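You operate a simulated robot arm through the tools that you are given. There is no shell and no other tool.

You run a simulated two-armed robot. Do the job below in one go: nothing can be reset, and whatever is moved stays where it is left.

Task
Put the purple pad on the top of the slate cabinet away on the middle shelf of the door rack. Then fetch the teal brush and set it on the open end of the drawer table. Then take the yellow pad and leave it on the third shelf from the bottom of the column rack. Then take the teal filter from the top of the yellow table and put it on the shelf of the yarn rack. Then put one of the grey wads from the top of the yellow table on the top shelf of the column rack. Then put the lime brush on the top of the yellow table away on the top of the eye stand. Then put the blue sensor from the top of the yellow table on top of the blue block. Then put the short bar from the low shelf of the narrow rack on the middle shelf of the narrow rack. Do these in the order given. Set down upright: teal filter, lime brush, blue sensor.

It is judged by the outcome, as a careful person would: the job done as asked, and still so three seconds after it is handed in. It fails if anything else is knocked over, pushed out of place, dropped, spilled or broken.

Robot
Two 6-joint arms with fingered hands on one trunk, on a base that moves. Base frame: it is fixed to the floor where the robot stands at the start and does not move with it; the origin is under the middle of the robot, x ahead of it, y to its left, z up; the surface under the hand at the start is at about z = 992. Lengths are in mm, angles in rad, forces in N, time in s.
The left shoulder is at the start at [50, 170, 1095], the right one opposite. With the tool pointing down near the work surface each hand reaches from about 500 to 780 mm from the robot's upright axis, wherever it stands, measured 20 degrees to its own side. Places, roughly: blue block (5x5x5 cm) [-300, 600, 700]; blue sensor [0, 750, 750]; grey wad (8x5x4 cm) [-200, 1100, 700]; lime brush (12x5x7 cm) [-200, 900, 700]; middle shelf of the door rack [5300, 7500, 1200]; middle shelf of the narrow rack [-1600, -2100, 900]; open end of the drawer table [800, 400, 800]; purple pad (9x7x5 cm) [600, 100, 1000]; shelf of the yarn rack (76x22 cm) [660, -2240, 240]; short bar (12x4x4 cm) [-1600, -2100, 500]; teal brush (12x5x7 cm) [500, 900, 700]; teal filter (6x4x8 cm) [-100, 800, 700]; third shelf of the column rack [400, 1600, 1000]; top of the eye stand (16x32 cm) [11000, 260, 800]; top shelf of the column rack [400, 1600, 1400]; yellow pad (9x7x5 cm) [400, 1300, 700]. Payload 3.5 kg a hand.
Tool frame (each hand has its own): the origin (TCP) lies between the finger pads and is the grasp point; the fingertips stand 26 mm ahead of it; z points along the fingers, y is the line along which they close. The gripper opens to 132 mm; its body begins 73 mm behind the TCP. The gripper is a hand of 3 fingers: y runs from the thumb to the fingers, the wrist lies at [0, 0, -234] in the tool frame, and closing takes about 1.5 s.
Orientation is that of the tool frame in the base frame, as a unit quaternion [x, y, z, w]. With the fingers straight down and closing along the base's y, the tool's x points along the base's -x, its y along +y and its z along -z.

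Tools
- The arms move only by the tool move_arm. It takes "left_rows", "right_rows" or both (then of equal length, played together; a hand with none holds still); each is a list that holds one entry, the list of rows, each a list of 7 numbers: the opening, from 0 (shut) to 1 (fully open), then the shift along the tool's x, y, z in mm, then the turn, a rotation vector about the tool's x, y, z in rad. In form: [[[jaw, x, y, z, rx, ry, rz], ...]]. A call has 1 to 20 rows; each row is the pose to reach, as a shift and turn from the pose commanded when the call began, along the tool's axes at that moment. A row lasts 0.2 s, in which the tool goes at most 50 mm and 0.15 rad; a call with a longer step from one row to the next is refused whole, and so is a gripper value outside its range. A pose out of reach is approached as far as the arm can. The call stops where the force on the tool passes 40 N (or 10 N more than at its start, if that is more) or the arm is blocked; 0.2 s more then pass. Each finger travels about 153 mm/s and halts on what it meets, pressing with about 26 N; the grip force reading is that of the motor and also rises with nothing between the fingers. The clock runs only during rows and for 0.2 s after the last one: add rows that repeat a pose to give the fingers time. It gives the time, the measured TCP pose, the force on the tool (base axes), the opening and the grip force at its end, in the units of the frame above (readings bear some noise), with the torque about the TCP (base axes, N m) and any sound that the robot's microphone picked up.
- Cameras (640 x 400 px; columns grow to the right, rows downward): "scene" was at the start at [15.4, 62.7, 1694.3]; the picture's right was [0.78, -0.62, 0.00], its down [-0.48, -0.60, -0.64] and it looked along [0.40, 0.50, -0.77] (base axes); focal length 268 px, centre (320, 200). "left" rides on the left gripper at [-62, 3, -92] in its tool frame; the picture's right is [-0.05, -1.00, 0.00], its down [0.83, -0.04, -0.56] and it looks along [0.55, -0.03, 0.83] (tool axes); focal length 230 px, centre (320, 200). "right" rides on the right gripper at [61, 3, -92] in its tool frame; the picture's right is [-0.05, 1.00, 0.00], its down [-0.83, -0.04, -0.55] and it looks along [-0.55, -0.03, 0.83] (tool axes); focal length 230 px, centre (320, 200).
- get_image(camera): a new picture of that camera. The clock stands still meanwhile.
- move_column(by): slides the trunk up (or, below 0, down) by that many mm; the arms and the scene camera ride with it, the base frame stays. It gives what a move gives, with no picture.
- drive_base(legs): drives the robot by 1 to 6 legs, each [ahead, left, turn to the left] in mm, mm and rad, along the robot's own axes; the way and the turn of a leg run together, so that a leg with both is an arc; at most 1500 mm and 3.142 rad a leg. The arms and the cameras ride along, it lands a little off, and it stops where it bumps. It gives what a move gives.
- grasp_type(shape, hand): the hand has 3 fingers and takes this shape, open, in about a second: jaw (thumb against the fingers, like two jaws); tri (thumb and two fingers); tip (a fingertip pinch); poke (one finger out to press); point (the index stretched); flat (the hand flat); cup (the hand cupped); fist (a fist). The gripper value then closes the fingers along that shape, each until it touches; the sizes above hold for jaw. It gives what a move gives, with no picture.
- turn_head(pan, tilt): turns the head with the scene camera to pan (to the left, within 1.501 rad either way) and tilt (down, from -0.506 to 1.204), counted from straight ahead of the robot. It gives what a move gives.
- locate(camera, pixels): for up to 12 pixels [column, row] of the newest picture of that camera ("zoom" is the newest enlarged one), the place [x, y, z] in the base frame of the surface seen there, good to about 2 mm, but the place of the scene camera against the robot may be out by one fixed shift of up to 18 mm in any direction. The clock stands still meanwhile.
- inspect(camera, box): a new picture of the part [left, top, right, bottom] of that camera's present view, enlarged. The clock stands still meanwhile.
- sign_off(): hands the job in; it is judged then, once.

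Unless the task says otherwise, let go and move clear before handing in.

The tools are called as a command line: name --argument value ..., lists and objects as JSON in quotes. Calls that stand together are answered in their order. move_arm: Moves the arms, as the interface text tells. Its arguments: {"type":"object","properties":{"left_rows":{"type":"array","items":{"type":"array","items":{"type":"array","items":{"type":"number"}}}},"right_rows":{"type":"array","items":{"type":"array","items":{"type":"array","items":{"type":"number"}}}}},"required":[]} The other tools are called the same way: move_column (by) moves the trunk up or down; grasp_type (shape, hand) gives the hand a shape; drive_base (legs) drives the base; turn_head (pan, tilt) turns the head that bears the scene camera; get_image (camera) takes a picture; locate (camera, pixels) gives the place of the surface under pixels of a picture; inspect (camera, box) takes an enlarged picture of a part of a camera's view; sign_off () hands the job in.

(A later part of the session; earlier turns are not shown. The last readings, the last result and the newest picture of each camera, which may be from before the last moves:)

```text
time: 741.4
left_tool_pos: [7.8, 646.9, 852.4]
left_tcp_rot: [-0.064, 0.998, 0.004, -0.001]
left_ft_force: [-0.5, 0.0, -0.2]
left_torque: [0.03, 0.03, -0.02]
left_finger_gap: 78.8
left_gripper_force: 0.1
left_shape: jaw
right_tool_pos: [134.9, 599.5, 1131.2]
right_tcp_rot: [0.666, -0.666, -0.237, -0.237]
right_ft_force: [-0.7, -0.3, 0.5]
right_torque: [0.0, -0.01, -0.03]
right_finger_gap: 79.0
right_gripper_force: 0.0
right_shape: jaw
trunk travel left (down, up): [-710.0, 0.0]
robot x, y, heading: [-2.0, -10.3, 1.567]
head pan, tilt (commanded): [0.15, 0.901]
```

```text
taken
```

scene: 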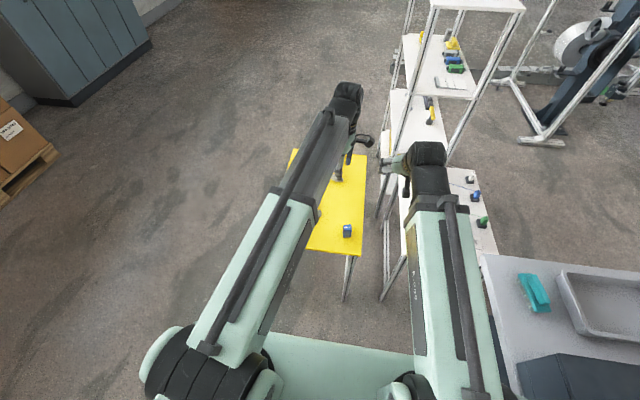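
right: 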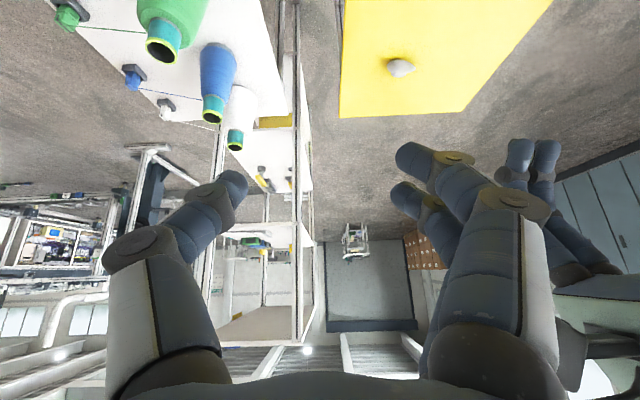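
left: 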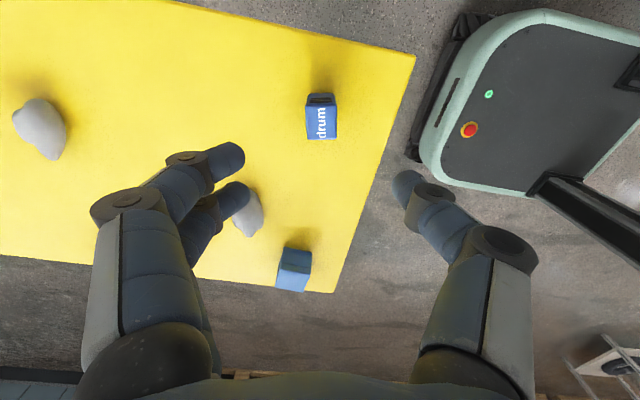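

The sensor is now square to the hand at (321,120). Measuring the top-face corners.

locate --camera "left" --pixels '[[309, 108], [335, 108], [308, 136], [336, 136], [322, 122], [314, 122], [330, 125], [320, 97], [321, 150]]'

inspect --camera "left" --box '[270, 70, 370, 170]'

```text
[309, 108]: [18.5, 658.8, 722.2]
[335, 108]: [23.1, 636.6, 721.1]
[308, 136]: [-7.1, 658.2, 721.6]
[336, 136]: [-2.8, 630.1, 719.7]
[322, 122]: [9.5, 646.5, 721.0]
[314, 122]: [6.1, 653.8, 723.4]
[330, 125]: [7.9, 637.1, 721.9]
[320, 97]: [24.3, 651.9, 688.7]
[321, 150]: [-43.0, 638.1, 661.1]
```

```text
4.00 times, centred on (320, 120) of left
```

zoom: 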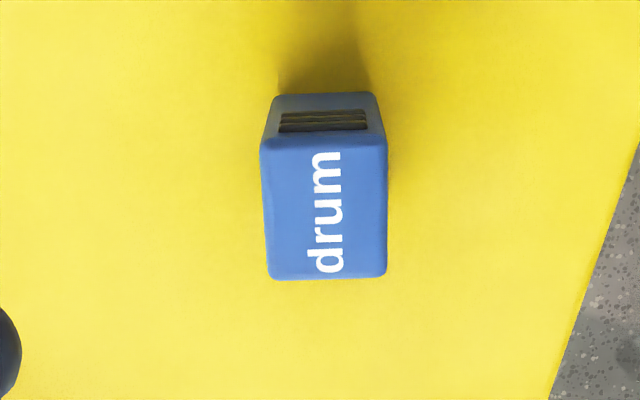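

Centre ≈(8,645.5), square with the fingers. Descending to TCP z≈700.

move_arm --left_rows '[[[0.6, 0, -1, 40, 0, 0, 0], [0.6, 0, -1, 80, 0, 0, 0], [0.6, 0, -1, 115, 0, 0, 0], [0.6, 0, -1, 140, 0, 0, 0], [0.6, 0, -1, 152, 0, 0, 0], [0.6, 0, -1, 152, 0, 0, 0]]]'

get_image --camera "left"

```text
time: 742.8
left_tool_pos: [7.9, 646.2, 700.5]
left_tcp_rot: [-0.064, 0.998, 0.004, -0.002]
left_ft_force: [-0.7, 0.4, 0.8]
left_torque: [-0.01, 0.0, -0.01]
left_finger_gap: 78.6
left_gripper_force: 0.0
left_shape: jaw
right_tool_pos: [136.5, 598.8, 1131.0]
right_tcp_rot: [0.666, -0.666, -0.238, -0.237]
right_ft_force: [0.1, 1.2, 0.0]
right_torque: [-0.03, -0.02, 0.02]
right_finger_gap: 78.9
right_gripper_force: 0.1
right_shape: jaw
trunk travel left (down, up): [-710.0, 0.0]
robot x, y, heading: [-8.1, -9.3, 1.567]
head pan, tilt (commanded): [0.15, 0.901]
```

```text
taken
```

left: 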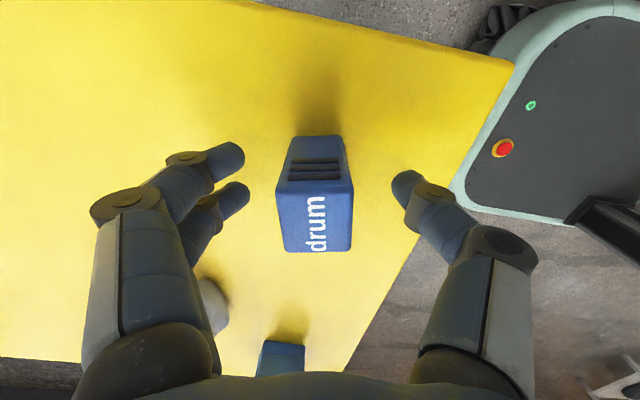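

Sensor is centred between the fingers. Closing.

move_arm --left_rows '[[[0.45, 0, 0, 0, 0, 0, 0], [0.35, 0, 0, 0, 0, 0, 0], [0.25, 0, 0, 0, 0, 0, 0], [0.15, 0, 0, 0, 0, 0, 0], [0.05, 0, 0, 0, 0, 0, 0], [0, 0, 0, 0, 0, 0, 0], [0, 0, 0, 0, 0, 0, 0], [0, 0, 0, 0, 0, 0, 0]]]'

get_image --camera "left"

```text
time: 744.6
left_tool_pos: [7.7, 645.8, 700.8]
left_tcp_rot: [-0.064, 0.998, 0.005, -0.001]
left_ft_force: [-0.7, -0.4, -0.2]
left_torque: [-0.02, 0.0, 0.02]
left_finger_gap: 23.9
left_gripper_force: 25.8
left_shape: jaw
right_tool_pos: [135.8, 599.6, 1131.5]
right_tcp_rot: [0.666, -0.666, -0.238, -0.237]
right_ft_force: [-0.8, 0.2, -0.2]
right_torque: [0.0, 0.01, 0.01]
right_finger_gap: 79.0
right_gripper_force: 0.0
right_shape: jaw
trunk travel left (down, up): [-710.0, 0.0]
robot x, y, heading: [-7.9, -11.4, 1.569]
head pan, tilt (commanded): [0.15, 0.901]
```

```text
taken
```

left: 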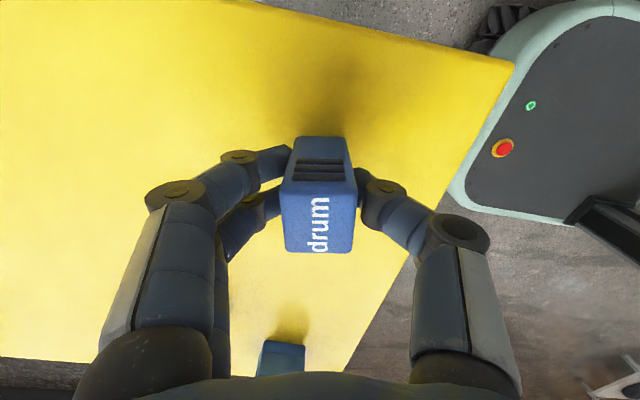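

Sensor gripped (25.8 N). Lifting it and carrying it over the blue block, aligning its yaw with the block.

move_arm --left_rows '[[[0, 0, 0, -10, 0, 0, 0], [0, 0, 0, -30, 0, 0, 0], [0, 0, 0, -65, 0, 0, 0], [0, 0, 0, -100, 0, 0, 0], [0, 32, 4.1, -120, 0, 0, 0.035], [0, 64, 8.3, -120, 0, 0, 0.07], [0, 97, 12.5, -120, 0, 0, 0.105], [0, 129, 16.6, -120, 0, 0, 0.14], [0, 161, 20.8, -120, 0, 0, 0.176], [0, 193, 25, -120, 0, 0, 0.211], [0, 226, 29.1, -120, 0, 0, 0.246], [0, 258, 33.3, -120, 0, 0, 0.281], [0, 258, 33.3, -120, 0, 0, 0.281]]]'

get_image --camera "left"

```text
time: 747.4
left_tool_pos: [-251.2, 647.7, 820.0]
left_tcp_rot: [0.076, 0.997, 0.003, -0.002]
left_ft_force: [0.0, 0.1, -0.7]
left_torque: [0.0, -0.01, 0.0]
left_finger_gap: 23.9
left_gripper_force: 26.1
left_shape: jaw
right_tool_pos: [136.6, 599.6, 1131.5]
right_tcp_rot: [-0.666, 0.666, 0.237, 0.237]
right_ft_force: [0.2, -0.8, -0.1]
right_torque: [-0.01, -0.01, 0.0]
right_finger_gap: 78.9
right_gripper_force: 0.1
right_shape: jaw
trunk travel left (down, up): [-710.0, 0.0]
robot x, y, heading: [-6.5, -7.8, 1.571]
head pan, tilt (commanded): [0.15, 0.901]
```

```text
taken
```

left: 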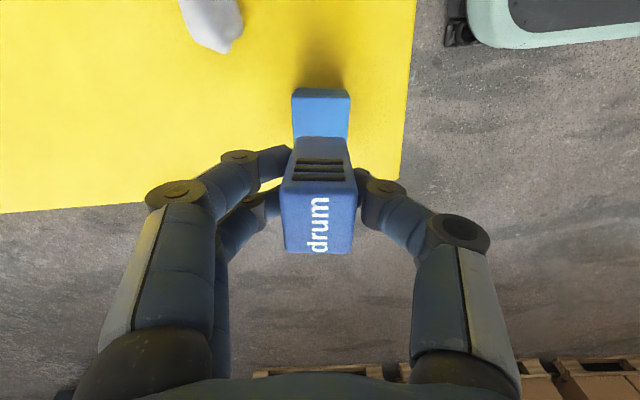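

The block's top face is partly visible at (293–350, 98–135). Measuring it relative to the held sensor.

locate --camera "left" --pixels '[[296, 102], [347, 102], [296, 130], [346, 132], [321, 110], [321, 93], [295, 98], [348, 98], [293, 134], [349, 138]]'

inspect --camera "left" --box '[270, 70, 370, 270]'

```text
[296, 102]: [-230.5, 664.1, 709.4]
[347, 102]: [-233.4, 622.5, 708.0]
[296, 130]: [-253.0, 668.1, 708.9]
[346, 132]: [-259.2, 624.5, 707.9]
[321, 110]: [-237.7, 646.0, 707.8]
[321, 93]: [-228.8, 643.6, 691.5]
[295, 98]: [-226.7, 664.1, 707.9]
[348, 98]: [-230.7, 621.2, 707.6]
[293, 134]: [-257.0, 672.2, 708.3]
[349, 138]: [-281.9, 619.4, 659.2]
```

```text
2.00 times, centred on (320, 170) of left
```

zoom: 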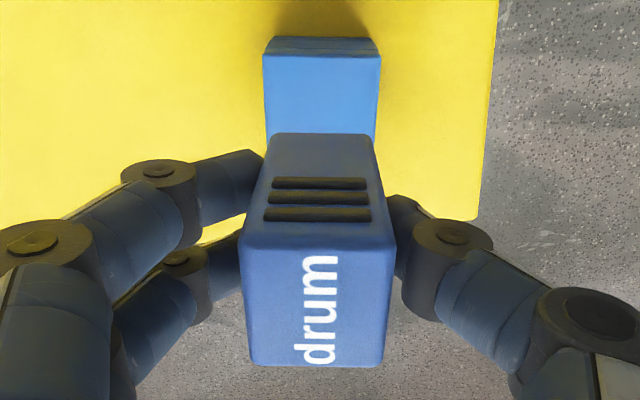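

Block top centre ≈(-252.8,646), z≈708.3. Fine-centering and lowering the sensor toward it (contact expected at TCP≈749).

move_arm --left_rows '[[[0, 1.3, -1.9, 15, 0, 0, 0], [0, 1.3, -1.9, 35, 0, 0, 0], [0, 1.3, -1.9, 52, 0, 0, 0], [0, 1.3, -1.9, 62, 0, 0, 0], [0, 1.3, -1.9, 67, 0, 0, 0], [0, 1.3, -1.9, 67, 0, 0, 0]]]'

inspect --camera "left" --box '[270, 110, 370, 290]'

get_image --camera "left"

```text
time: 748.8
left_tool_pos: [-254.0, 646.3, 752.9]
left_tcp_rot: [0.076, 0.997, 0.003, -0.002]
left_ft_force: [0.2, 0.0, -0.7]
left_torque: [0.01, 0.0, -0.01]
left_finger_gap: 23.8
left_gripper_force: 25.9
left_shape: jaw
right_tool_pos: [135.0, 599.4, 1131.3]
right_tcp_rot: [0.667, -0.666, -0.237, -0.237]
right_ft_force: [0.3, 0.3, 0.8]
right_torque: [0.02, -0.01, -0.04]
right_finger_gap: 78.9
right_gripper_force: 0.0
right_shape: jaw
trunk travel left (down, up): [-710.0, 0.0]
robot x, y, heading: [-5.6, -11.0, 1.567]
head pan, tilt (commanded): [0.15, 0.901]
```

```text
2.22 times, centred on (320, 200) of left
```

zoom: 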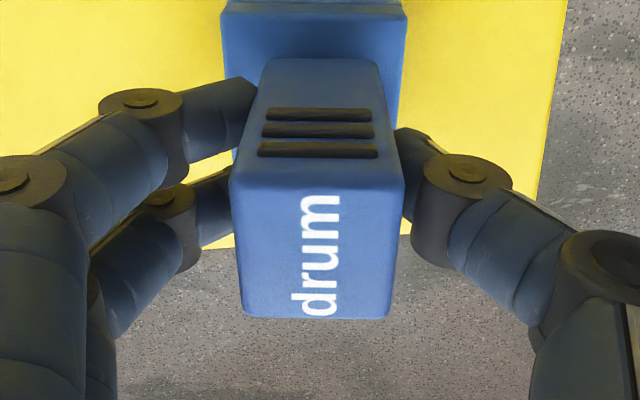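

```text
taken
```

left: 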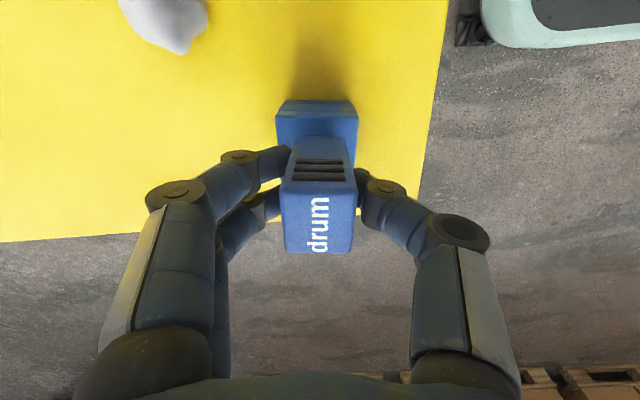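

locate --camera "left" --pixels '[[317, 113], [282, 120], [353, 120], [300, 130], [320, 139], [295, 139], [346, 141], [320, 131], [287, 140], [355, 145]]'

```text
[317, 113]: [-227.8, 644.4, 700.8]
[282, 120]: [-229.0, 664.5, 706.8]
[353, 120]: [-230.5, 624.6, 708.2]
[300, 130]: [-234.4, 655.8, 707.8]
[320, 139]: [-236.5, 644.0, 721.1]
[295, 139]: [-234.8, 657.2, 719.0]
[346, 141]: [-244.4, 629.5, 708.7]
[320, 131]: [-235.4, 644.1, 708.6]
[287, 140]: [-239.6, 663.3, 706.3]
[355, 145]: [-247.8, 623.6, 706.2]
```

Sensor sits inside the block's top on all sides (≥6 mm margins). Lowering to contact.

move_arm --left_rows '[[[0, 0, 0, 1.5, 0, 0, 0], [0, 0, 0, 2.5, 0, 0, 0], [0, 0, 0, 2.5, 0, 0, 0]]]'

```text
time: 749.6
left_tool_pos: [-253.8, 645.7, 750.6]
left_tcp_rot: [0.077, 0.997, 0.003, -0.001]
left_ft_force: [-0.1, -0.4, 1.0]
left_torque: [-0.04, -0.01, 0.0]
left_finger_gap: 24.0
left_gripper_force: 25.9
left_shape: jaw
right_tool_pos: [135.2, 598.9, 1130.5]
right_tcp_rot: [-0.666, 0.666, 0.238, 0.237]
right_ft_force: [0.4, 0.9, 0.0]
right_torque: [-0.01, 0.02, -0.01]
right_finger_gap: 79.0
right_gripper_force: 0.0
right_shape: jaw
trunk travel left (down, up): [-710.0, 0.0]
robot x, y, heading: [-6.3, -16.0, 1.568]
head pan, tilt (commanded): [0.15, 0.901]
```

move_arm --left_rows '[[[0, 0, 0, 0.5, 0, 0, 0], [0, 0, 0, 0.8, 0, 0, 0], [0, 0, 0, 0.8, 0, 0, 0]]]'

```text
time: 750.4
left_tool_pos: [-254.1, 645.6, 751.1]
left_tcp_rot: [0.077, 0.997, 0.002, -0.001]
left_ft_force: [-0.3, 0.3, 0.1]
left_torque: [0.03, -0.01, 0.0]
left_finger_gap: 23.8
left_gripper_force: 26.2
left_shape: jaw
right_tool_pos: [136.2, 599.4, 1131.5]
right_tcp_rot: [-0.666, 0.666, 0.237, 0.237]
right_ft_force: [-0.4, 1.7, -0.4]
right_torque: [0.04, -0.04, 0.01]
right_finger_gap: 79.0
right_gripper_force: 0.0
right_shape: jaw
trunk travel left (down, up): [-710.0, 0.0]
robot x, y, heading: [-4.0, -8.8, 1.57]
head pan, tilt (commanded): [0.15, 0.901]
```

move_arm --left_rows '[[[0, 0, 0, 0.6, 0, 0, 0], [0, 0, 0, 1.0, 0, 0, 0], [0, 0, 0, 1.0, 0, 0, 0]]]'

get_image --camera "left"

locate --camera "left" --pixels '[[320, 137], [320, 134], [320, 131], [305, 137], [335, 137]]'

```text
time: 751.2
left_tool_pos: [-253.6, 645.5, 749.7]
left_tcp_rot: [0.077, 0.997, 0.002, -0.002]
left_ft_force: [-0.1, 0.0, 0.1]
left_torque: [0.0, 0.0, 0.01]
left_finger_gap: 24.1
left_gripper_force: 25.3
left_shape: jaw
right_tool_pos: [135.7, 598.7, 1131.0]
right_tcp_rot: [0.666, -0.666, -0.238, -0.237]
right_ft_force: [-0.4, -0.3, 0.4]
right_torque: [0.0, -0.03, 0.01]
right_finger_gap: 79.2
right_gripper_force: 0.1
right_shape: jaw
trunk travel left (down, up): [-710.0, 0.0]
robot x, y, heading: [-4.4, -8.2, 1.57]
head pan, tilt (commanded): [0.15, 0.901]
```

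```text
taken
```

left: 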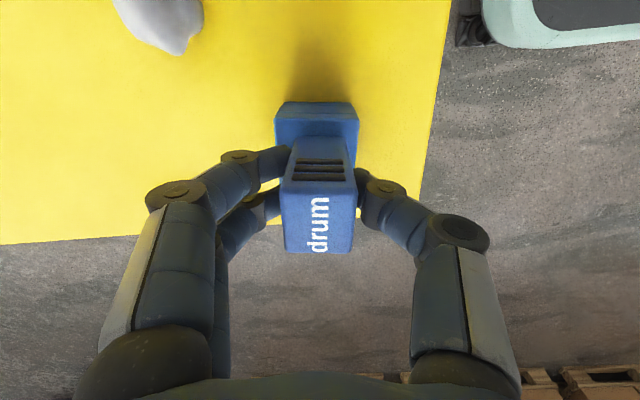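

```text
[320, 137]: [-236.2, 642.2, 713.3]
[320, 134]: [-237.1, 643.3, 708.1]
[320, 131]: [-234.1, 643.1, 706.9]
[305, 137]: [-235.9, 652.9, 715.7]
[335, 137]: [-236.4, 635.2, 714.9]
```

move_arm --left_rows '[[[0, 0, 0, 0.6, 0, 0, 0], [0, 0, 0, 1.0, 0, 0, 0], [0, 0, 0, 1.0, 0, 0, 0]]]'

```text
time: 752.0
left_tool_pos: [-253.4, 645.0, 748.1]
left_tcp_rot: [0.077, 0.997, 0.004, -0.002]
left_ft_force: [0.5, 0.4, 0.8]
left_torque: [0.02, -0.02, 0.01]
left_finger_gap: 23.5
left_gripper_force: 26.1
left_shape: jaw
right_tool_pos: [135.3, 598.8, 1130.1]
right_tcp_rot: [0.666, -0.666, -0.237, -0.237]
right_ft_force: [-0.3, -0.3, -0.2]
right_torque: [0.01, 0.03, 0.0]
right_finger_gap: 79.1
right_gripper_force: 0.1
right_shape: jaw
trunk travel left (down, up): [-710.0, 0.0]
robot x, y, heading: [-2.7, -13.7, 1.564]
head pan, tilt (commanded): [0.15, 0.901]
```

move_arm --left_rows '[[[0, 0, 0, 0.4, 0, 0, 0], [0, 0, 0, 0.8, 0, 0, 0], [0, 0, 0, 0.8, 0, 0, 0]]]'

```text
time: 752.8
left_tool_pos: [-253.0, 646.1, 748.3]
left_tcp_rot: [0.076, 0.997, 0.004, -0.001]
left_ft_force: [0.2, 0.3, 4.7]
left_torque: [0.06, 0.01, 0.03]
left_finger_gap: 24.3
left_gripper_force: 26.3
left_shape: jaw
right_tool_pos: [135.3, 599.1, 1131.1]
right_tcp_rot: [-0.666, 0.666, 0.237, 0.237]
right_ft_force: [0.2, 0.1, -0.2]
right_torque: [0.03, 0.0, 0.01]
right_finger_gap: 79.3
right_gripper_force: 0.0
right_shape: jaw
trunk travel left (down, up): [-710.0, 0.0]
robot x, y, heading: [-6.2, -8.7, 1.569]
head pan, tilt (commanded): [0.15, 0.901]
```

Firm contact (+4.7 N). Opening slowly and evenly.

move_arm --left_rows '[[[0.1, 0, 0, -0.3, 0, 0, 0], [0.18, 0, 0, -0.3, 0, 0, 0], [0.24, 0, 0, -0.3, 0, 0, 0], [0.32, 0, 0, -0.3, 0, 0, 0], [0.4, 0, 0, -0.3, 0, 0, 0], [0.45, 0, 0, -0.3, 0, 0, 0], [0.45, 0, 0, -0.3, 0, 0, 0]]]'

get_image --camera "left"

```text
time: 754.4
left_tool_pos: [-253.4, 645.3, 747.5]
left_tcp_rot: [0.077, 0.997, 0.004, -0.001]
left_ft_force: [-0.2, -0.4, -0.8]
left_torque: [-0.04, -0.02, 0.01]
left_finger_gap: 58.7
left_gripper_force: 0.0
left_shape: jaw
right_tool_pos: [134.9, 599.7, 1131.4]
right_tcp_rot: [-0.666, 0.667, 0.237, 0.238]
right_ft_force: [0.2, 0.0, -0.2]
right_torque: [0.0, -0.02, 0.01]
right_finger_gap: 79.1
right_gripper_force: 0.1
right_shape: jaw
trunk travel left (down, up): [-710.0, 0.0]
robot x, y, heading: [-9.7, -9.9, 1.568]
head pan, tilt (commanded): [0.15, 0.901]
```

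```text
taken
```

left: 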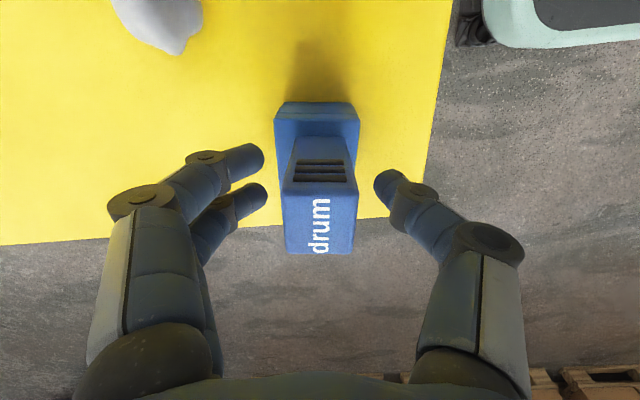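

The sensor stands on the block. Rising straight up.

move_arm --left_rows '[[[0.5, 0, 0, -15, 0, 0, 0], [0.5, 0, 0, -35, 0, 0, 0], [0.5, 0, 0, -65, 0, 0, 0], [0.5, 0, 0, -100, 0, 0, 0], [0.5, 0, 0, -140, 0, 0, 0], [0.5, 0, 0, -180, 0, 0, 0], [0.5, 0, 0, -220, 0, 0, 0], [0.5, 0, 0, -260, 0, 0, 0], [0.5, 0, 0, -300, 0, 0, 0], [0.5, 0, 0, -340, 0, 0, 0], [0.5, 0, 0, -340, 0, 0, 0]]]'

get_image --camera "left"

drive_base --legs '[[-450, 0, 0]]'

turn_head --pan 0.2 --tilt 0.6

get_image --camera "scene"

```text
time: 756.8
left_tool_pos: [-252.1, 644.0, 1087.6]
left_tcp_rot: [0.076, 0.997, 0.003, -0.003]
left_ft_force: [-0.4, -0.4, -0.6]
left_torque: [0.01, 0.01, 0.01]
left_finger_gap: 65.2
left_gripper_force: 0.0
left_shape: jaw
right_tool_pos: [136.1, 599.6, 1129.5]
right_tcp_rot: [-0.666, 0.667, 0.237, 0.237]
right_ft_force: [-0.5, -0.3, -0.2]
right_torque: [-0.02, 0.04, -0.03]
right_finger_gap: 79.0
right_gripper_force: 0.1
right_shape: jaw
trunk travel left (down, up): [-710.0, 0.0]
robot x, y, heading: [-6.4, -11.7, 1.566]
head pan, tilt (commanded): [0.15, 0.901]
```

```text
taken
```

left: 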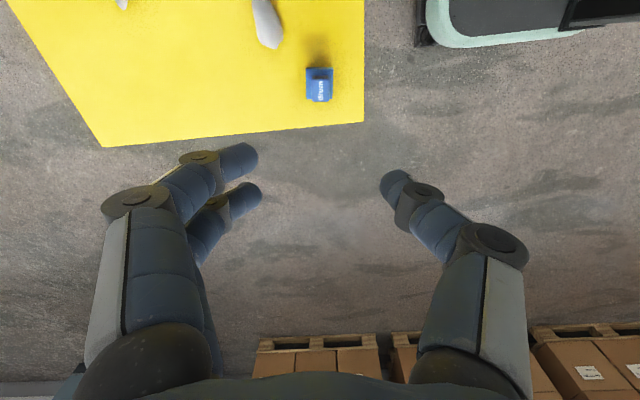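

```text
time: 759.5
left_tool_pos: [-255.5, 196.2, 1089.1]
left_tcp_rot: [0.077, 0.997, 0.004, -0.002]
left_ft_force: [0.1, -0.3, 0.1]
left_torque: [0.01, -0.02, -0.03]
left_finger_gap: 65.6
left_gripper_force: 0.0
left_shape: jaw
right_tool_pos: [134.4, 152.3, 1131.9]
right_tcp_rot: [0.666, -0.666, -0.238, -0.237]
right_ft_force: [-0.2, -0.1, 0.7]
right_torque: [0.01, 0.0, -0.03]
right_finger_gap: 79.0
right_gripper_force: 0.0
right_shape: jaw
trunk travel left (down, up): [-710.0, 0.0]
robot x, y, heading: [-9.0, -461.1, 1.567]
head pan, tilt (commanded): [0.15, 0.901]
```

```text
time: 760.3
left_tool_pos: [-254.1, 196.9, 1086.9]
left_tcp_rot: [0.076, 0.997, 0.004, -0.001]
left_ft_force: [-0.5, -0.5, -0.2]
left_torque: [-0.01, -0.02, -0.01]
left_finger_gap: 65.6
left_gripper_force: 0.1
left_shape: jaw
right_tool_pos: [133.8, 152.0, 1130.9]
right_tcp_rot: [0.666, -0.666, -0.237, -0.237]
right_ft_force: [0.1, -0.1, -0.6]
right_torque: [0.01, 0.0, -0.01]
right_finger_gap: 78.8
right_gripper_force: 0.0
right_shape: jaw
trunk travel left (down, up): [-710.0, 0.0]
robot x, y, heading: [-7.7, -458.0, 1.565]
head pan, tilt (commanded): [0.201, 0.6]
```

```text
taken
```

scene: 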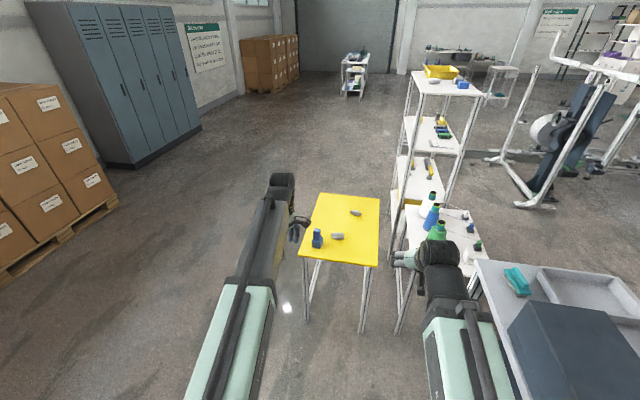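

The sensor stands on the block at (318,240). Last task: the short bar on the narrow rack. Turning west and driving toward the rack's east side.

drive_base --legs '[[0, 0, 1.575], [200, 750, 0], [200, 740, 0]]'

turn_head --pan 0.0 --tilt 0.5

get_image --camera "scene"

```text
time: 772.0
left_tool_pos: [-1062.9, -2191.6, 1088.1]
left_tcp_rot: [-0.653, 0.758, 0.002, -0.004]
left_ft_force: [-0.6, 0.0, -0.2]
left_torque: [0.04, 0.01, 0.02]
left_finger_gap: 65.4
left_gripper_force: 0.1
left_shape: jaw
right_tool_pos: [-1018.9, -1803.5, 1130.4]
right_tcp_rot: [0.942, 0.002, -0.336, 0.0]
right_ft_force: [-0.2, 0.0, 0.0]
right_torque: [0.01, -0.01, 0.0]
right_finger_gap: 79.1
right_gripper_force: 0.1
right_shape: jaw
trunk travel left (down, up): [-710.0, 0.0]
robot x, y, heading: [-407.7, -1939.9, -3.143]
head pan, tilt (commanded): [0.201, 0.6]
```

```text
time: 772.7
left_tool_pos: [-1062.7, -2190.5, 1087.5]
left_tcp_rot: [-0.654, 0.757, 0.002, -0.004]
left_ft_force: [-0.7, 0.4, -0.3]
left_torque: [0.01, 0.0, 0.0]
left_finger_gap: 65.1
left_gripper_force: 0.1
left_shape: jaw
right_tool_pos: [-1018.5, -1803.3, 1130.0]
right_tcp_rot: [0.942, 0.001, -0.335, 0.0]
right_ft_force: [0.5, 0.5, -0.7]
right_torque: [-0.01, 0.0, 0.05]
right_finger_gap: 79.1
right_gripper_force: 0.1
right_shape: jaw
trunk travel left (down, up): [-710.0, 0.0]
robot x, y, heading: [-406.9, -1944.2, -3.142]
head pan, tilt (commanded): [0.0, 0.499]
```

```text
taken
```

scene: 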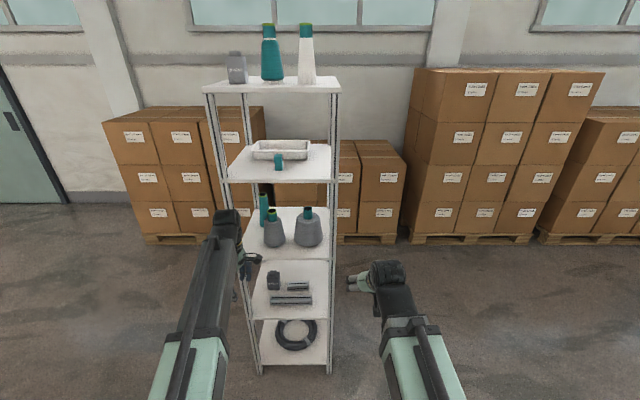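

The low shelf holds a dark cup and two grey bars (298,286) and (291,299). Zooming to tell the short one and the free space on the middle shelf.

inspect --camera "scene" --box '[220, 190, 360, 330]'

locate --camera "scene" --pixels '[[298, 286], [289, 287], [307, 286], [291, 299], [273, 300], [311, 299], [274, 278], [260, 318], [325, 316], [300, 247], [250, 255], [328, 255]]'

```text
2.86 times, centred on (290, 260) of scene
```

zoom: 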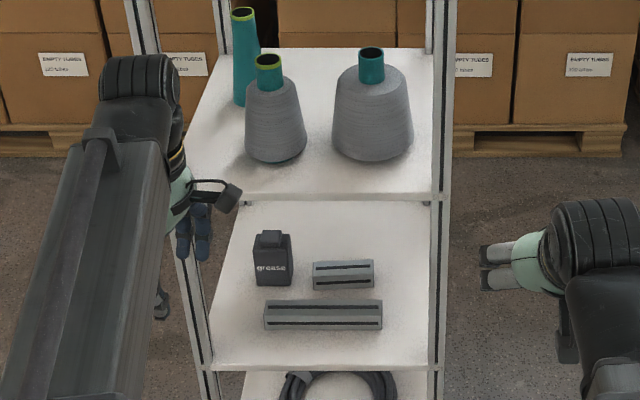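

```text
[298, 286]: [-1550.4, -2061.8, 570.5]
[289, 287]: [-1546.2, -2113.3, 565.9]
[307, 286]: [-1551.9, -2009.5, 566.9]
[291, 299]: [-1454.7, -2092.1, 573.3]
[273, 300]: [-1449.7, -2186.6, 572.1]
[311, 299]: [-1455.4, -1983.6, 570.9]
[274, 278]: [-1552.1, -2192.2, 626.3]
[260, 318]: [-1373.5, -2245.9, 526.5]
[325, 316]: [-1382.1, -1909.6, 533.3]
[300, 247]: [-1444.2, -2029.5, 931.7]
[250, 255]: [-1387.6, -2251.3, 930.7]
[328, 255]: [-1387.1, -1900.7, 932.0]
```

The short bar is the rear one (centre ≈(-1550,-2062), lying along y); the long bar lies in front of it. Measuring the middle shelf's free strip, rack posts and shelf depths.

locate --camera "zoom" --pixels '[[275, 165], [372, 162], [320, 180], [230, 185], [425, 180], [425, 60], [200, 190], [320, 60], [345, 262], [345, 288], [320, 300], [320, 328]]'

locate --camera "zoom" --pixels '[[250, 155], [300, 155], [335, 150], [412, 150], [420, 225], [250, 215], [440, 190], [438, 290], [275, 285], [290, 270], [375, 285], [314, 285]]'

```text
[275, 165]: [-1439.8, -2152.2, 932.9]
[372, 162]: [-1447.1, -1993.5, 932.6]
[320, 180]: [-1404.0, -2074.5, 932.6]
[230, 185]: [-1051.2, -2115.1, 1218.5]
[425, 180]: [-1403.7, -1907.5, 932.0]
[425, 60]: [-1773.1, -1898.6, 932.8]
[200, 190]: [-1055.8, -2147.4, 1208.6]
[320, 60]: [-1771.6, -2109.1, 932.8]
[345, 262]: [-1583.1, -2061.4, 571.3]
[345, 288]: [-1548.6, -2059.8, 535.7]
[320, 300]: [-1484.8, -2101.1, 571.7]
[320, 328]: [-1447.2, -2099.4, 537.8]
```

```text
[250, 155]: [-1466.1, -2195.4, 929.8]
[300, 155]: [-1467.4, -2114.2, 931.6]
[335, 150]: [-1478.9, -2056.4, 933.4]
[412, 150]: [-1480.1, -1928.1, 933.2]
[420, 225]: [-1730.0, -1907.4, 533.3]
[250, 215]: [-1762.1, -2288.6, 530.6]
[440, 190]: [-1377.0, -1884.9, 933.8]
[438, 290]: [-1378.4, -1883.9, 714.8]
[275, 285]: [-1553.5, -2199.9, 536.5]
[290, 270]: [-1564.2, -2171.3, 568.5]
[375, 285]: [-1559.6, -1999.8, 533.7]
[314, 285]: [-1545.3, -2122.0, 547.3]
```

The front strip before the jugs is only ~60 mm, but behind the big jug (x≈-1560…-1770) there is ample room, reachable from the rack's north side, where the bar also lies along the approach. I'll go round to the north side facing south.

move_arm --left_rows '[[[0.5, 0, -40, 0, 0, 0, 0], [0.5, 0, -80, 0, 0, 0, 0], [0.5, 0, -120, 0, 0, 0, 0], [0.5, 0, -160, 0, 0, 0, 0], [0.5, 0, -160, 0, 0, 0, 0]]]'

drive_base --legs '[[0, -1010, 0], [1060, 0, 0], [0, 0, 1.571]]'

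turn_head --pan -0.1 --tilt 0.5

get_image --camera "scene"

```text
time: 773.9
left_tool_pos: [-904.9, -2214.2, 1086.9]
left_tcp_rot: [-0.652, 0.758, 0.001, -0.003]
left_ft_force: [0.2, 1.2, 0.2]
left_torque: [0.0, 0.01, 0.03]
left_finger_gap: 65.5
left_gripper_force: 0.0
left_shape: jaw
right_tool_pos: [-1019.9, -1801.5, 1130.3]
right_tcp_rot: [0.942, 0.001, -0.335, 0.001]
right_ft_force: [-0.6, 0.3, 0.3]
right_torque: [-0.01, 0.0, 0.02]
right_finger_gap: 79.1
right_gripper_force: 0.0
right_shape: jaw
trunk travel left (down, up): [-710.0, 0.0]
robot x, y, heading: [-406.2, -1940.3, -3.137]
head pan, tilt (commanded): [0.0, 0.499]
```

```text
time: 788.1
left_tool_pos: [-1198.6, -1418.4, 1087.7]
left_tcp_rot: [0.997, -0.079, 0.002, 0.004]
left_ft_force: [0.2, 0.1, -0.4]
left_torque: [0.02, -0.01, -0.04]
left_finger_gap: 65.5
left_gripper_force: 0.1
left_shape: jaw
right_tool_pos: [-1612.1, -1529.6, 1130.3]
right_tcp_rot: [0.668, 0.664, -0.238, 0.237]
right_ft_force: [0.3, 0.0, 0.9]
right_torque: [-0.02, -0.01, -0.01]
right_finger_gap: 78.9
right_gripper_force: 0.1
right_shape: jaw
trunk travel left (down, up): [-710.0, 0.0]
robot x, y, heading: [-1469.8, -922.7, -1.583]
head pan, tilt (commanded): [0.0, 0.499]
```

```text
time: 788.8
left_tool_pos: [-1198.2, -1419.6, 1086.6]
left_tcp_rot: [0.997, -0.08, 0.002, 0.003]
left_ft_force: [-0.2, -1.1, -0.5]
left_torque: [0.0, 0.0, -0.02]
left_finger_gap: 65.5
left_gripper_force: 0.1
left_shape: jaw
right_tool_pos: [-1611.0, -1528.8, 1131.0]
right_tcp_rot: [0.668, 0.664, -0.238, 0.237]
right_ft_force: [0.2, 0.4, -0.5]
right_torque: [0.02, 0.01, -0.02]
right_finger_gap: 79.0
right_gripper_force: 0.1
right_shape: jaw
trunk travel left (down, up): [-710.0, 0.0]
robot x, y, heading: [-1468.5, -920.3, -1.585]
head pan, tilt (commanded): [-0.099, 0.499]
```

```text
taken
```

scene: 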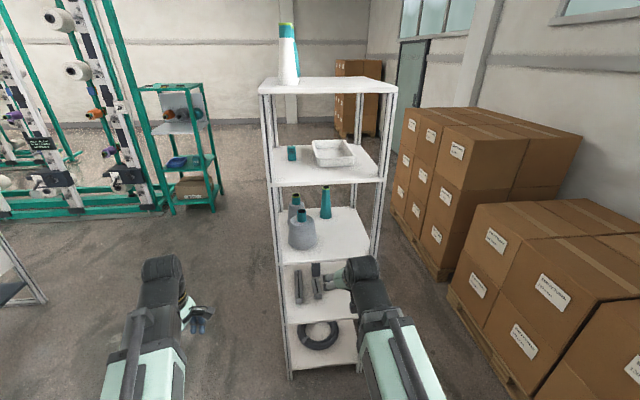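

From the north, the middle shelf's right (west) half is free near (350,235). Zooming in.

inspect --camera "scene" --box '[250, 180, 410, 360]'

locate --camera "zoom" --pixels '[[400, 140], [400, 180], [300, 190], [240, 175], [350, 165], [300, 75], [440, 190], [170, 190], [210, 290], [250, 290], [190, 300], [400, 100]]'

```text
2.22 times, centred on (330, 270) of scene
```

zoom: 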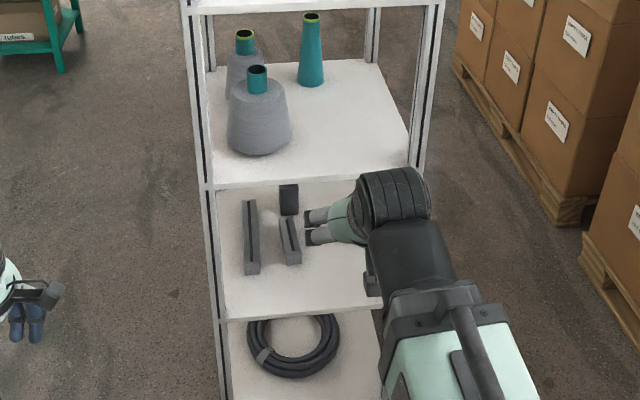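

```text
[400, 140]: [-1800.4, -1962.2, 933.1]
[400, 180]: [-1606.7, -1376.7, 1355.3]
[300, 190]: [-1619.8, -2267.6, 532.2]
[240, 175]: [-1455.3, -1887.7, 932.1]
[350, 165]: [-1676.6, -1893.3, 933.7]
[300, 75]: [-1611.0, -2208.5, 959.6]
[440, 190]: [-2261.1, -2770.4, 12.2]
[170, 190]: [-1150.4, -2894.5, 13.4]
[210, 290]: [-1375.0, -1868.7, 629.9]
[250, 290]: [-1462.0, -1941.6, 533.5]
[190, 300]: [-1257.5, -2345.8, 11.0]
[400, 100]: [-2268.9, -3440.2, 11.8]
```

Free area on the middle shelf: x≈-1560…-1790 near the north edge (y≈-1888). Lowering the trunk and moving closer to view the short bar with the right-hand camera.

move_column --by -400

move_column --by -80

drive_base --legs '[[280, 0, 0.014]]'

get_image --camera "right"

get_image --camera "scene"

```text
time: 792.6
left_tool_pos: [-1198.7, -1419.1, 687.8]
left_tcp_rot: [0.997, -0.079, 0.002, 0.003]
left_ft_force: [0.1, 0.1, -1.2]
left_torque: [-0.02, 0.03, -0.02]
left_finger_gap: 65.4
left_gripper_force: 0.2
left_shape: jaw
right_tool_pos: [-1611.8, -1530.1, 731.6]
right_tcp_rot: [0.669, 0.664, -0.237, 0.237]
right_ft_force: [-0.2, 0.1, 0.0]
right_torque: [-0.01, 0.03, -0.01]
right_finger_gap: 79.1
right_gripper_force: 0.0
right_shape: jaw
trunk travel left (down, up): [-310.0, 400.0]
robot x, y, heading: [-1469.5, -923.7, -1.58]
head pan, tilt (commanded): [-0.099, 0.499]
```

```text
time: 793.8
left_tool_pos: [-1197.6, -1419.5, 606.3]
left_tcp_rot: [0.997, -0.079, 0.001, 0.004]
left_ft_force: [0.3, -0.8, 0.5]
left_torque: [-0.01, -0.02, 0.03]
left_finger_gap: 65.4
left_gripper_force: 0.1
left_shape: jaw
right_tool_pos: [-1611.6, -1530.0, 650.5]
right_tcp_rot: [0.668, 0.664, -0.239, 0.237]
right_ft_force: [0.2, -0.3, -0.8]
right_torque: [-0.03, 0.02, 0.0]
right_finger_gap: 79.1
right_gripper_force: 0.1
right_shape: jaw
trunk travel left (down, up): [-230.0, 480.0]
robot x, y, heading: [-1466.9, -919.5, -1.577]
head pan, tilt (commanded): [-0.099, 0.499]
```

```text
time: 795.7
left_tool_pos: [-1190.7, -1698.4, 608.1]
left_tcp_rot: [0.997, -0.072, 0.002, 0.004]
left_ft_force: [-0.1, 0.2, -0.3]
left_torque: [0.04, 0.01, 0.01]
left_finger_gap: 65.6
left_gripper_force: 0.0
left_shape: jaw
right_tool_pos: [-1603.7, -1815.3, 649.8]
right_tcp_rot: [0.663, 0.669, -0.236, 0.238]
right_ft_force: [-0.1, 0.7, 0.4]
right_torque: [0.01, 0.01, 0.02]
right_finger_gap: 79.0
right_gripper_force: 0.2
right_shape: jaw
trunk travel left (down, up): [-230.0, 480.0]
robot x, y, heading: [-1466.4, -1203.5, -1.566]
head pan, tilt (commanded): [-0.099, 0.499]
```

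```text
taken
```

right: 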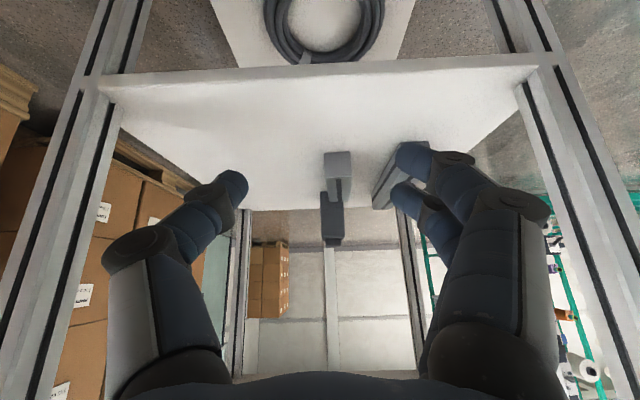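

```text
taken
```

scene: 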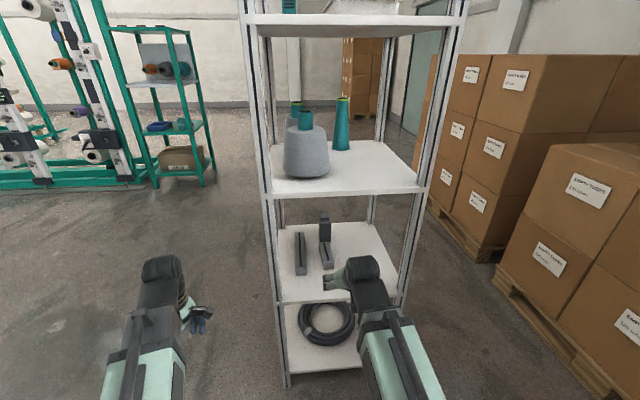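

The right camera shows the short bar's near end at (338,163), grease can behind, long bar at (395,180). Measuring.

locate --camera "right" --pixels '[[338, 158], [327, 160], [350, 158], [338, 172], [330, 190], [347, 188], [338, 195], [385, 175], [378, 200], [410, 150], [300, 130], [332, 225]]'

inspect --camera "right" --box '[280, 120, 440, 250]'

```text
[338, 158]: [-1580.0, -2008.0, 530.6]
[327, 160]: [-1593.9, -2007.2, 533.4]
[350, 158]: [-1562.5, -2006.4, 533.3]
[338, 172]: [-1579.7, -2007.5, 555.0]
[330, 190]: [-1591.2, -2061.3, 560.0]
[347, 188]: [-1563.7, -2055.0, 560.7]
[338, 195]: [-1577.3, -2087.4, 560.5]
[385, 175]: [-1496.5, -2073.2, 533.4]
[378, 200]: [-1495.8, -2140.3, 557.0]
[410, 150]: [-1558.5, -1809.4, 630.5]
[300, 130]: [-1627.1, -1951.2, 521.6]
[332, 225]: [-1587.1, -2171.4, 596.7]
```

```text
3.08 times, centred on (360, 185) of right
```

zoom: 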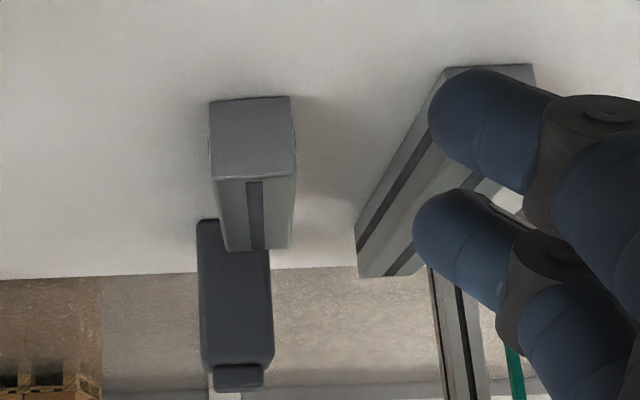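

Short bar: x −1598…−1559, north end y=−2007, top 560.5, shelf 520.5; 63 mm gap to the long bar. Moving the base 130 mm in and 25 mm left.

drive_base --legs '[[130, 25, -0.005]]'

get_image --camera "right"

locate --camera "right" --pixels '[[320, 130], [305, 130], [335, 130], [320, 150], [308, 165], [332, 165], [320, 175]]'

```text
time: 797.0
left_tool_pos: [-1168.0, -1831.7, 607.0]
left_tcp_rot: [0.997, -0.075, 0.002, 0.004]
left_ft_force: [-0.5, 0.3, 0.0]
left_torque: [0.0, 0.02, 0.02]
left_finger_gap: 65.4
left_gripper_force: 0.0
left_shape: jaw
right_tool_pos: [-1580.3, -1944.1, 650.8]
right_tcp_rot: [0.665, 0.667, -0.237, 0.237]
right_ft_force: [-0.5, -0.7, -0.8]
right_torque: [-0.01, 0.02, 0.01]
right_finger_gap: 78.9
right_gripper_force: 0.1
right_shape: jaw
trunk travel left (down, up): [-230.0, 480.0]
robot x, y, heading: [-1438.8, -1332.4, -1.569]
head pan, tilt (commanded): [-0.099, 0.499]
```

```text
taken
```

right: 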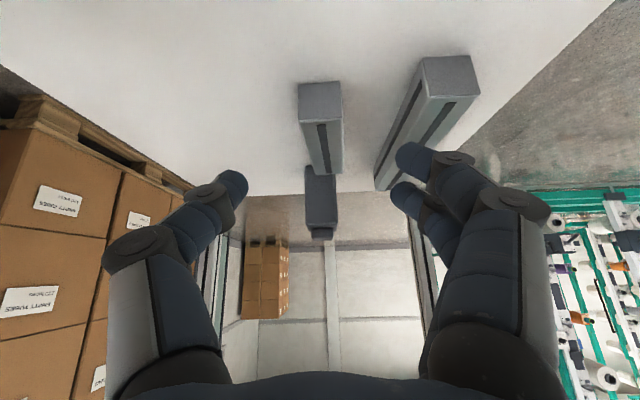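

```text
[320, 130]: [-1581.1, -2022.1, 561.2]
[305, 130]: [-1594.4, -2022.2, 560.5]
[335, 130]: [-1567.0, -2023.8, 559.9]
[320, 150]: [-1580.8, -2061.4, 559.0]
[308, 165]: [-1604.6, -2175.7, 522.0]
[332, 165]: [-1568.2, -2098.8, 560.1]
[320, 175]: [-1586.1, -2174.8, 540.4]
```

Aligned within 1–2 mm. Moving in over the bar and then straight down around it.

move_arm --right_rows '[[[0.6, -12.1, 0.5, 21.5, 0, 0, 0], [0.6, -24.3, 1, 43, 0, 0, 0], [0.6, -36.4, 1, 64.6, 0, 0, 0], [0.6, -48.6, 1, 86.1, 0, 0, 0], [0.6, -60.7, 1, 107.6, 0, 0, 0], [0.6, -50, 1, 121, 0, 0, 0], [0.6, -50, 1, 121, 0, 0, 0]]]'

get_image --camera "right"

```text
time: 798.6
left_tool_pos: [-1169.2, -1830.2, 607.5]
left_tcp_rot: [0.997, -0.074, 0.001, 0.003]
left_ft_force: [0.3, 0.0, -0.5]
left_torque: [0.02, 0.01, 0.02]
left_finger_gap: 65.4
left_gripper_force: 0.0
left_shape: jaw
right_tool_pos: [-1580.3, -2059.8, 587.5]
right_tcp_rot: [0.666, 0.667, -0.237, 0.237]
right_ft_force: [-0.3, -0.4, -0.5]
right_torque: [-0.01, 0.03, 0.01]
right_finger_gap: 79.0
right_gripper_force: 0.1
right_shape: jaw
trunk travel left (down, up): [-230.0, 480.0]
robot x, y, heading: [-1441.1, -1333.6, -1.573]
head pan, tilt (commanded): [-0.099, 0.499]
```

```text
taken
```

right: 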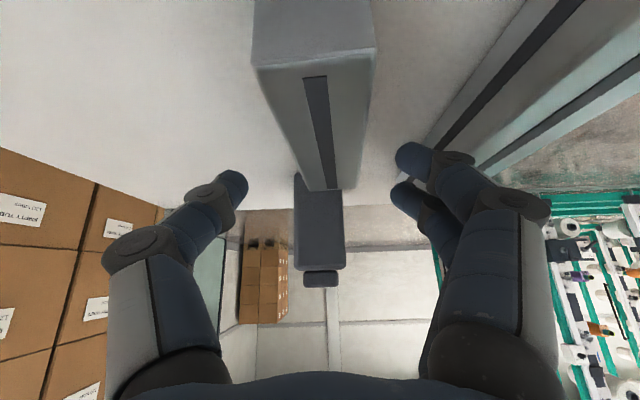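

Bar lies between thumb and fingers. Final 31 mm down, then close.

move_arm --right_rows '[[[0.6, 7, 0.5, 8.5, 0, 0, 0], [0.6, 14, 0.5, 17, 0, 0, 0], [0.6, 19.9, 0.5, 24.4, 0, 0, 0], [0.6, 19.9, 0.5, 24.4, 0, 0, 0]]]'

get_image --camera "right"

```text
time: 799.6
left_tool_pos: [-1168.5, -1830.6, 607.2]
left_tcp_rot: [0.997, -0.075, 0.002, 0.004]
left_ft_force: [0.1, 0.3, -0.6]
left_torque: [0.01, 0.01, -0.01]
left_finger_gap: 65.6
left_gripper_force: 0.1
left_shape: jaw
right_tool_pos: [-1578.1, -2059.3, 556.4]
right_tcp_rot: [0.665, 0.667, -0.237, 0.237]
right_ft_force: [0.0, -0.2, 0.4]
right_torque: [-0.01, -0.01, 0.01]
right_finger_gap: 79.0
right_gripper_force: 0.1
right_shape: jaw
trunk travel left (down, up): [-230.0, 480.0]
robot x, y, heading: [-1441.9, -1333.4, -1.573]
head pan, tilt (commanded): [-0.099, 0.499]
```

```text
taken
```

right: 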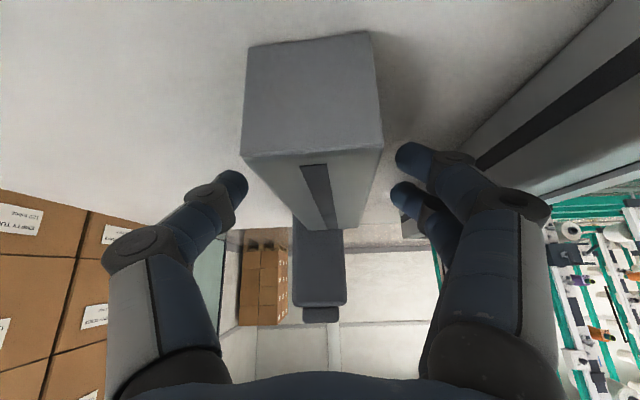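

Well placed; closing on the bar.

move_arm --right_rows '[[[0.45, 0, 0, 0, 0, 0, 0], [0.35, 0, 0, 0, 0, 0, 0], [0.25, 0, 0, 0, 0, 0, 0], [0.15, 0, 0, 0, 0, 0, 0], [0.05, 0, 0, 0, 0, 0, 0], [0, 0, 0, 0, 0, 0, 0], [0, 0, 0, 0, 0, 0, 0], [0, 0, 0, 0, 0, 0, 0]]]'

get_image --camera "right"

```text
time: 801.4
left_tool_pos: [-1167.2, -1830.7, 607.5]
left_tcp_rot: [0.997, -0.075, 0.002, 0.003]
left_ft_force: [-0.3, -0.6, 0.0]
left_torque: [0.02, 0.02, -0.01]
left_finger_gap: 65.5
left_gripper_force: 0.0
left_shape: jaw
right_tool_pos: [-1578.7, -2058.8, 555.3]
right_tcp_rot: [0.665, 0.667, -0.237, 0.237]
right_ft_force: [-0.6, 0.4, -0.9]
right_torque: [0.01, -0.05, 0.01]
right_finger_gap: 34.0
right_gripper_force: 25.9
right_shape: jaw
trunk travel left (down, up): [-230.0, 480.0]
robot x, y, heading: [-1441.1, -1335.7, -1.572]
head pan, tilt (commanded): [-0.099, 0.499]
```

```text
taken
```

right: 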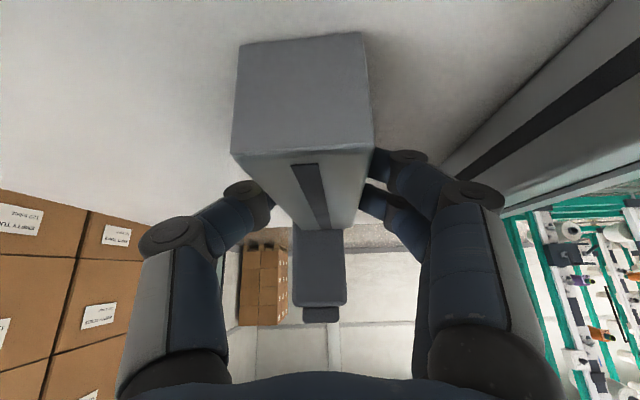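

Gripped (34 mm, 25.9 N). Lifting 45 mm and checking the load.

move_arm --right_rows '[[[0, -5, 0, -6.2, 0, 0, 0], [0, -11, 0, -13.5, 0, 0, 0], [0, -19, 0, -23.3, 0, 0, 0], [0, -28.4, 0, -34.9, 0, 0, 0], [0, -28.4, 0, -34.9, 0, 0, 0]]]'

get_image --camera "right"

```text
time: 802.6
left_tool_pos: [-1167.7, -1830.7, 606.4]
left_tcp_rot: [0.997, -0.075, 0.002, 0.003]
left_ft_force: [-0.1, -0.3, 0.0]
left_torque: [0.03, 0.0, 0.02]
left_finger_gap: 65.4
left_gripper_force: 0.0
left_shape: jaw
right_tool_pos: [-1580.0, -2060.1, 601.2]
right_tcp_rot: [0.665, 0.667, -0.237, 0.238]
right_ft_force: [-0.2, 0.2, -2.3]
right_torque: [-0.01, 0.03, 0.02]
right_finger_gap: 33.8
right_gripper_force: 26.6
right_shape: jaw
trunk travel left (down, up): [-230.0, 480.0]
robot x, y, heading: [-1441.4, -1328.3, -1.574]
head pan, tilt (commanded): [-0.099, 0.499]
```

```text
taken
```

right: 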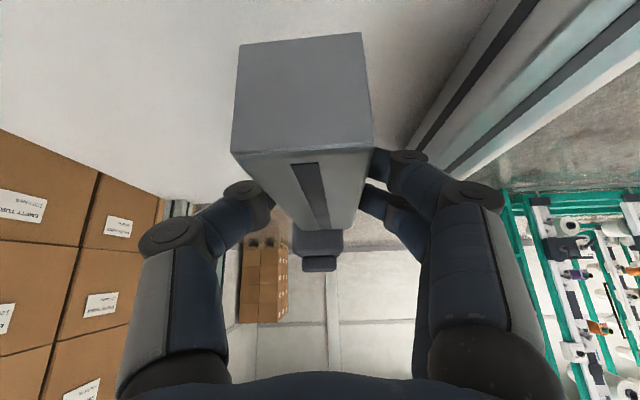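

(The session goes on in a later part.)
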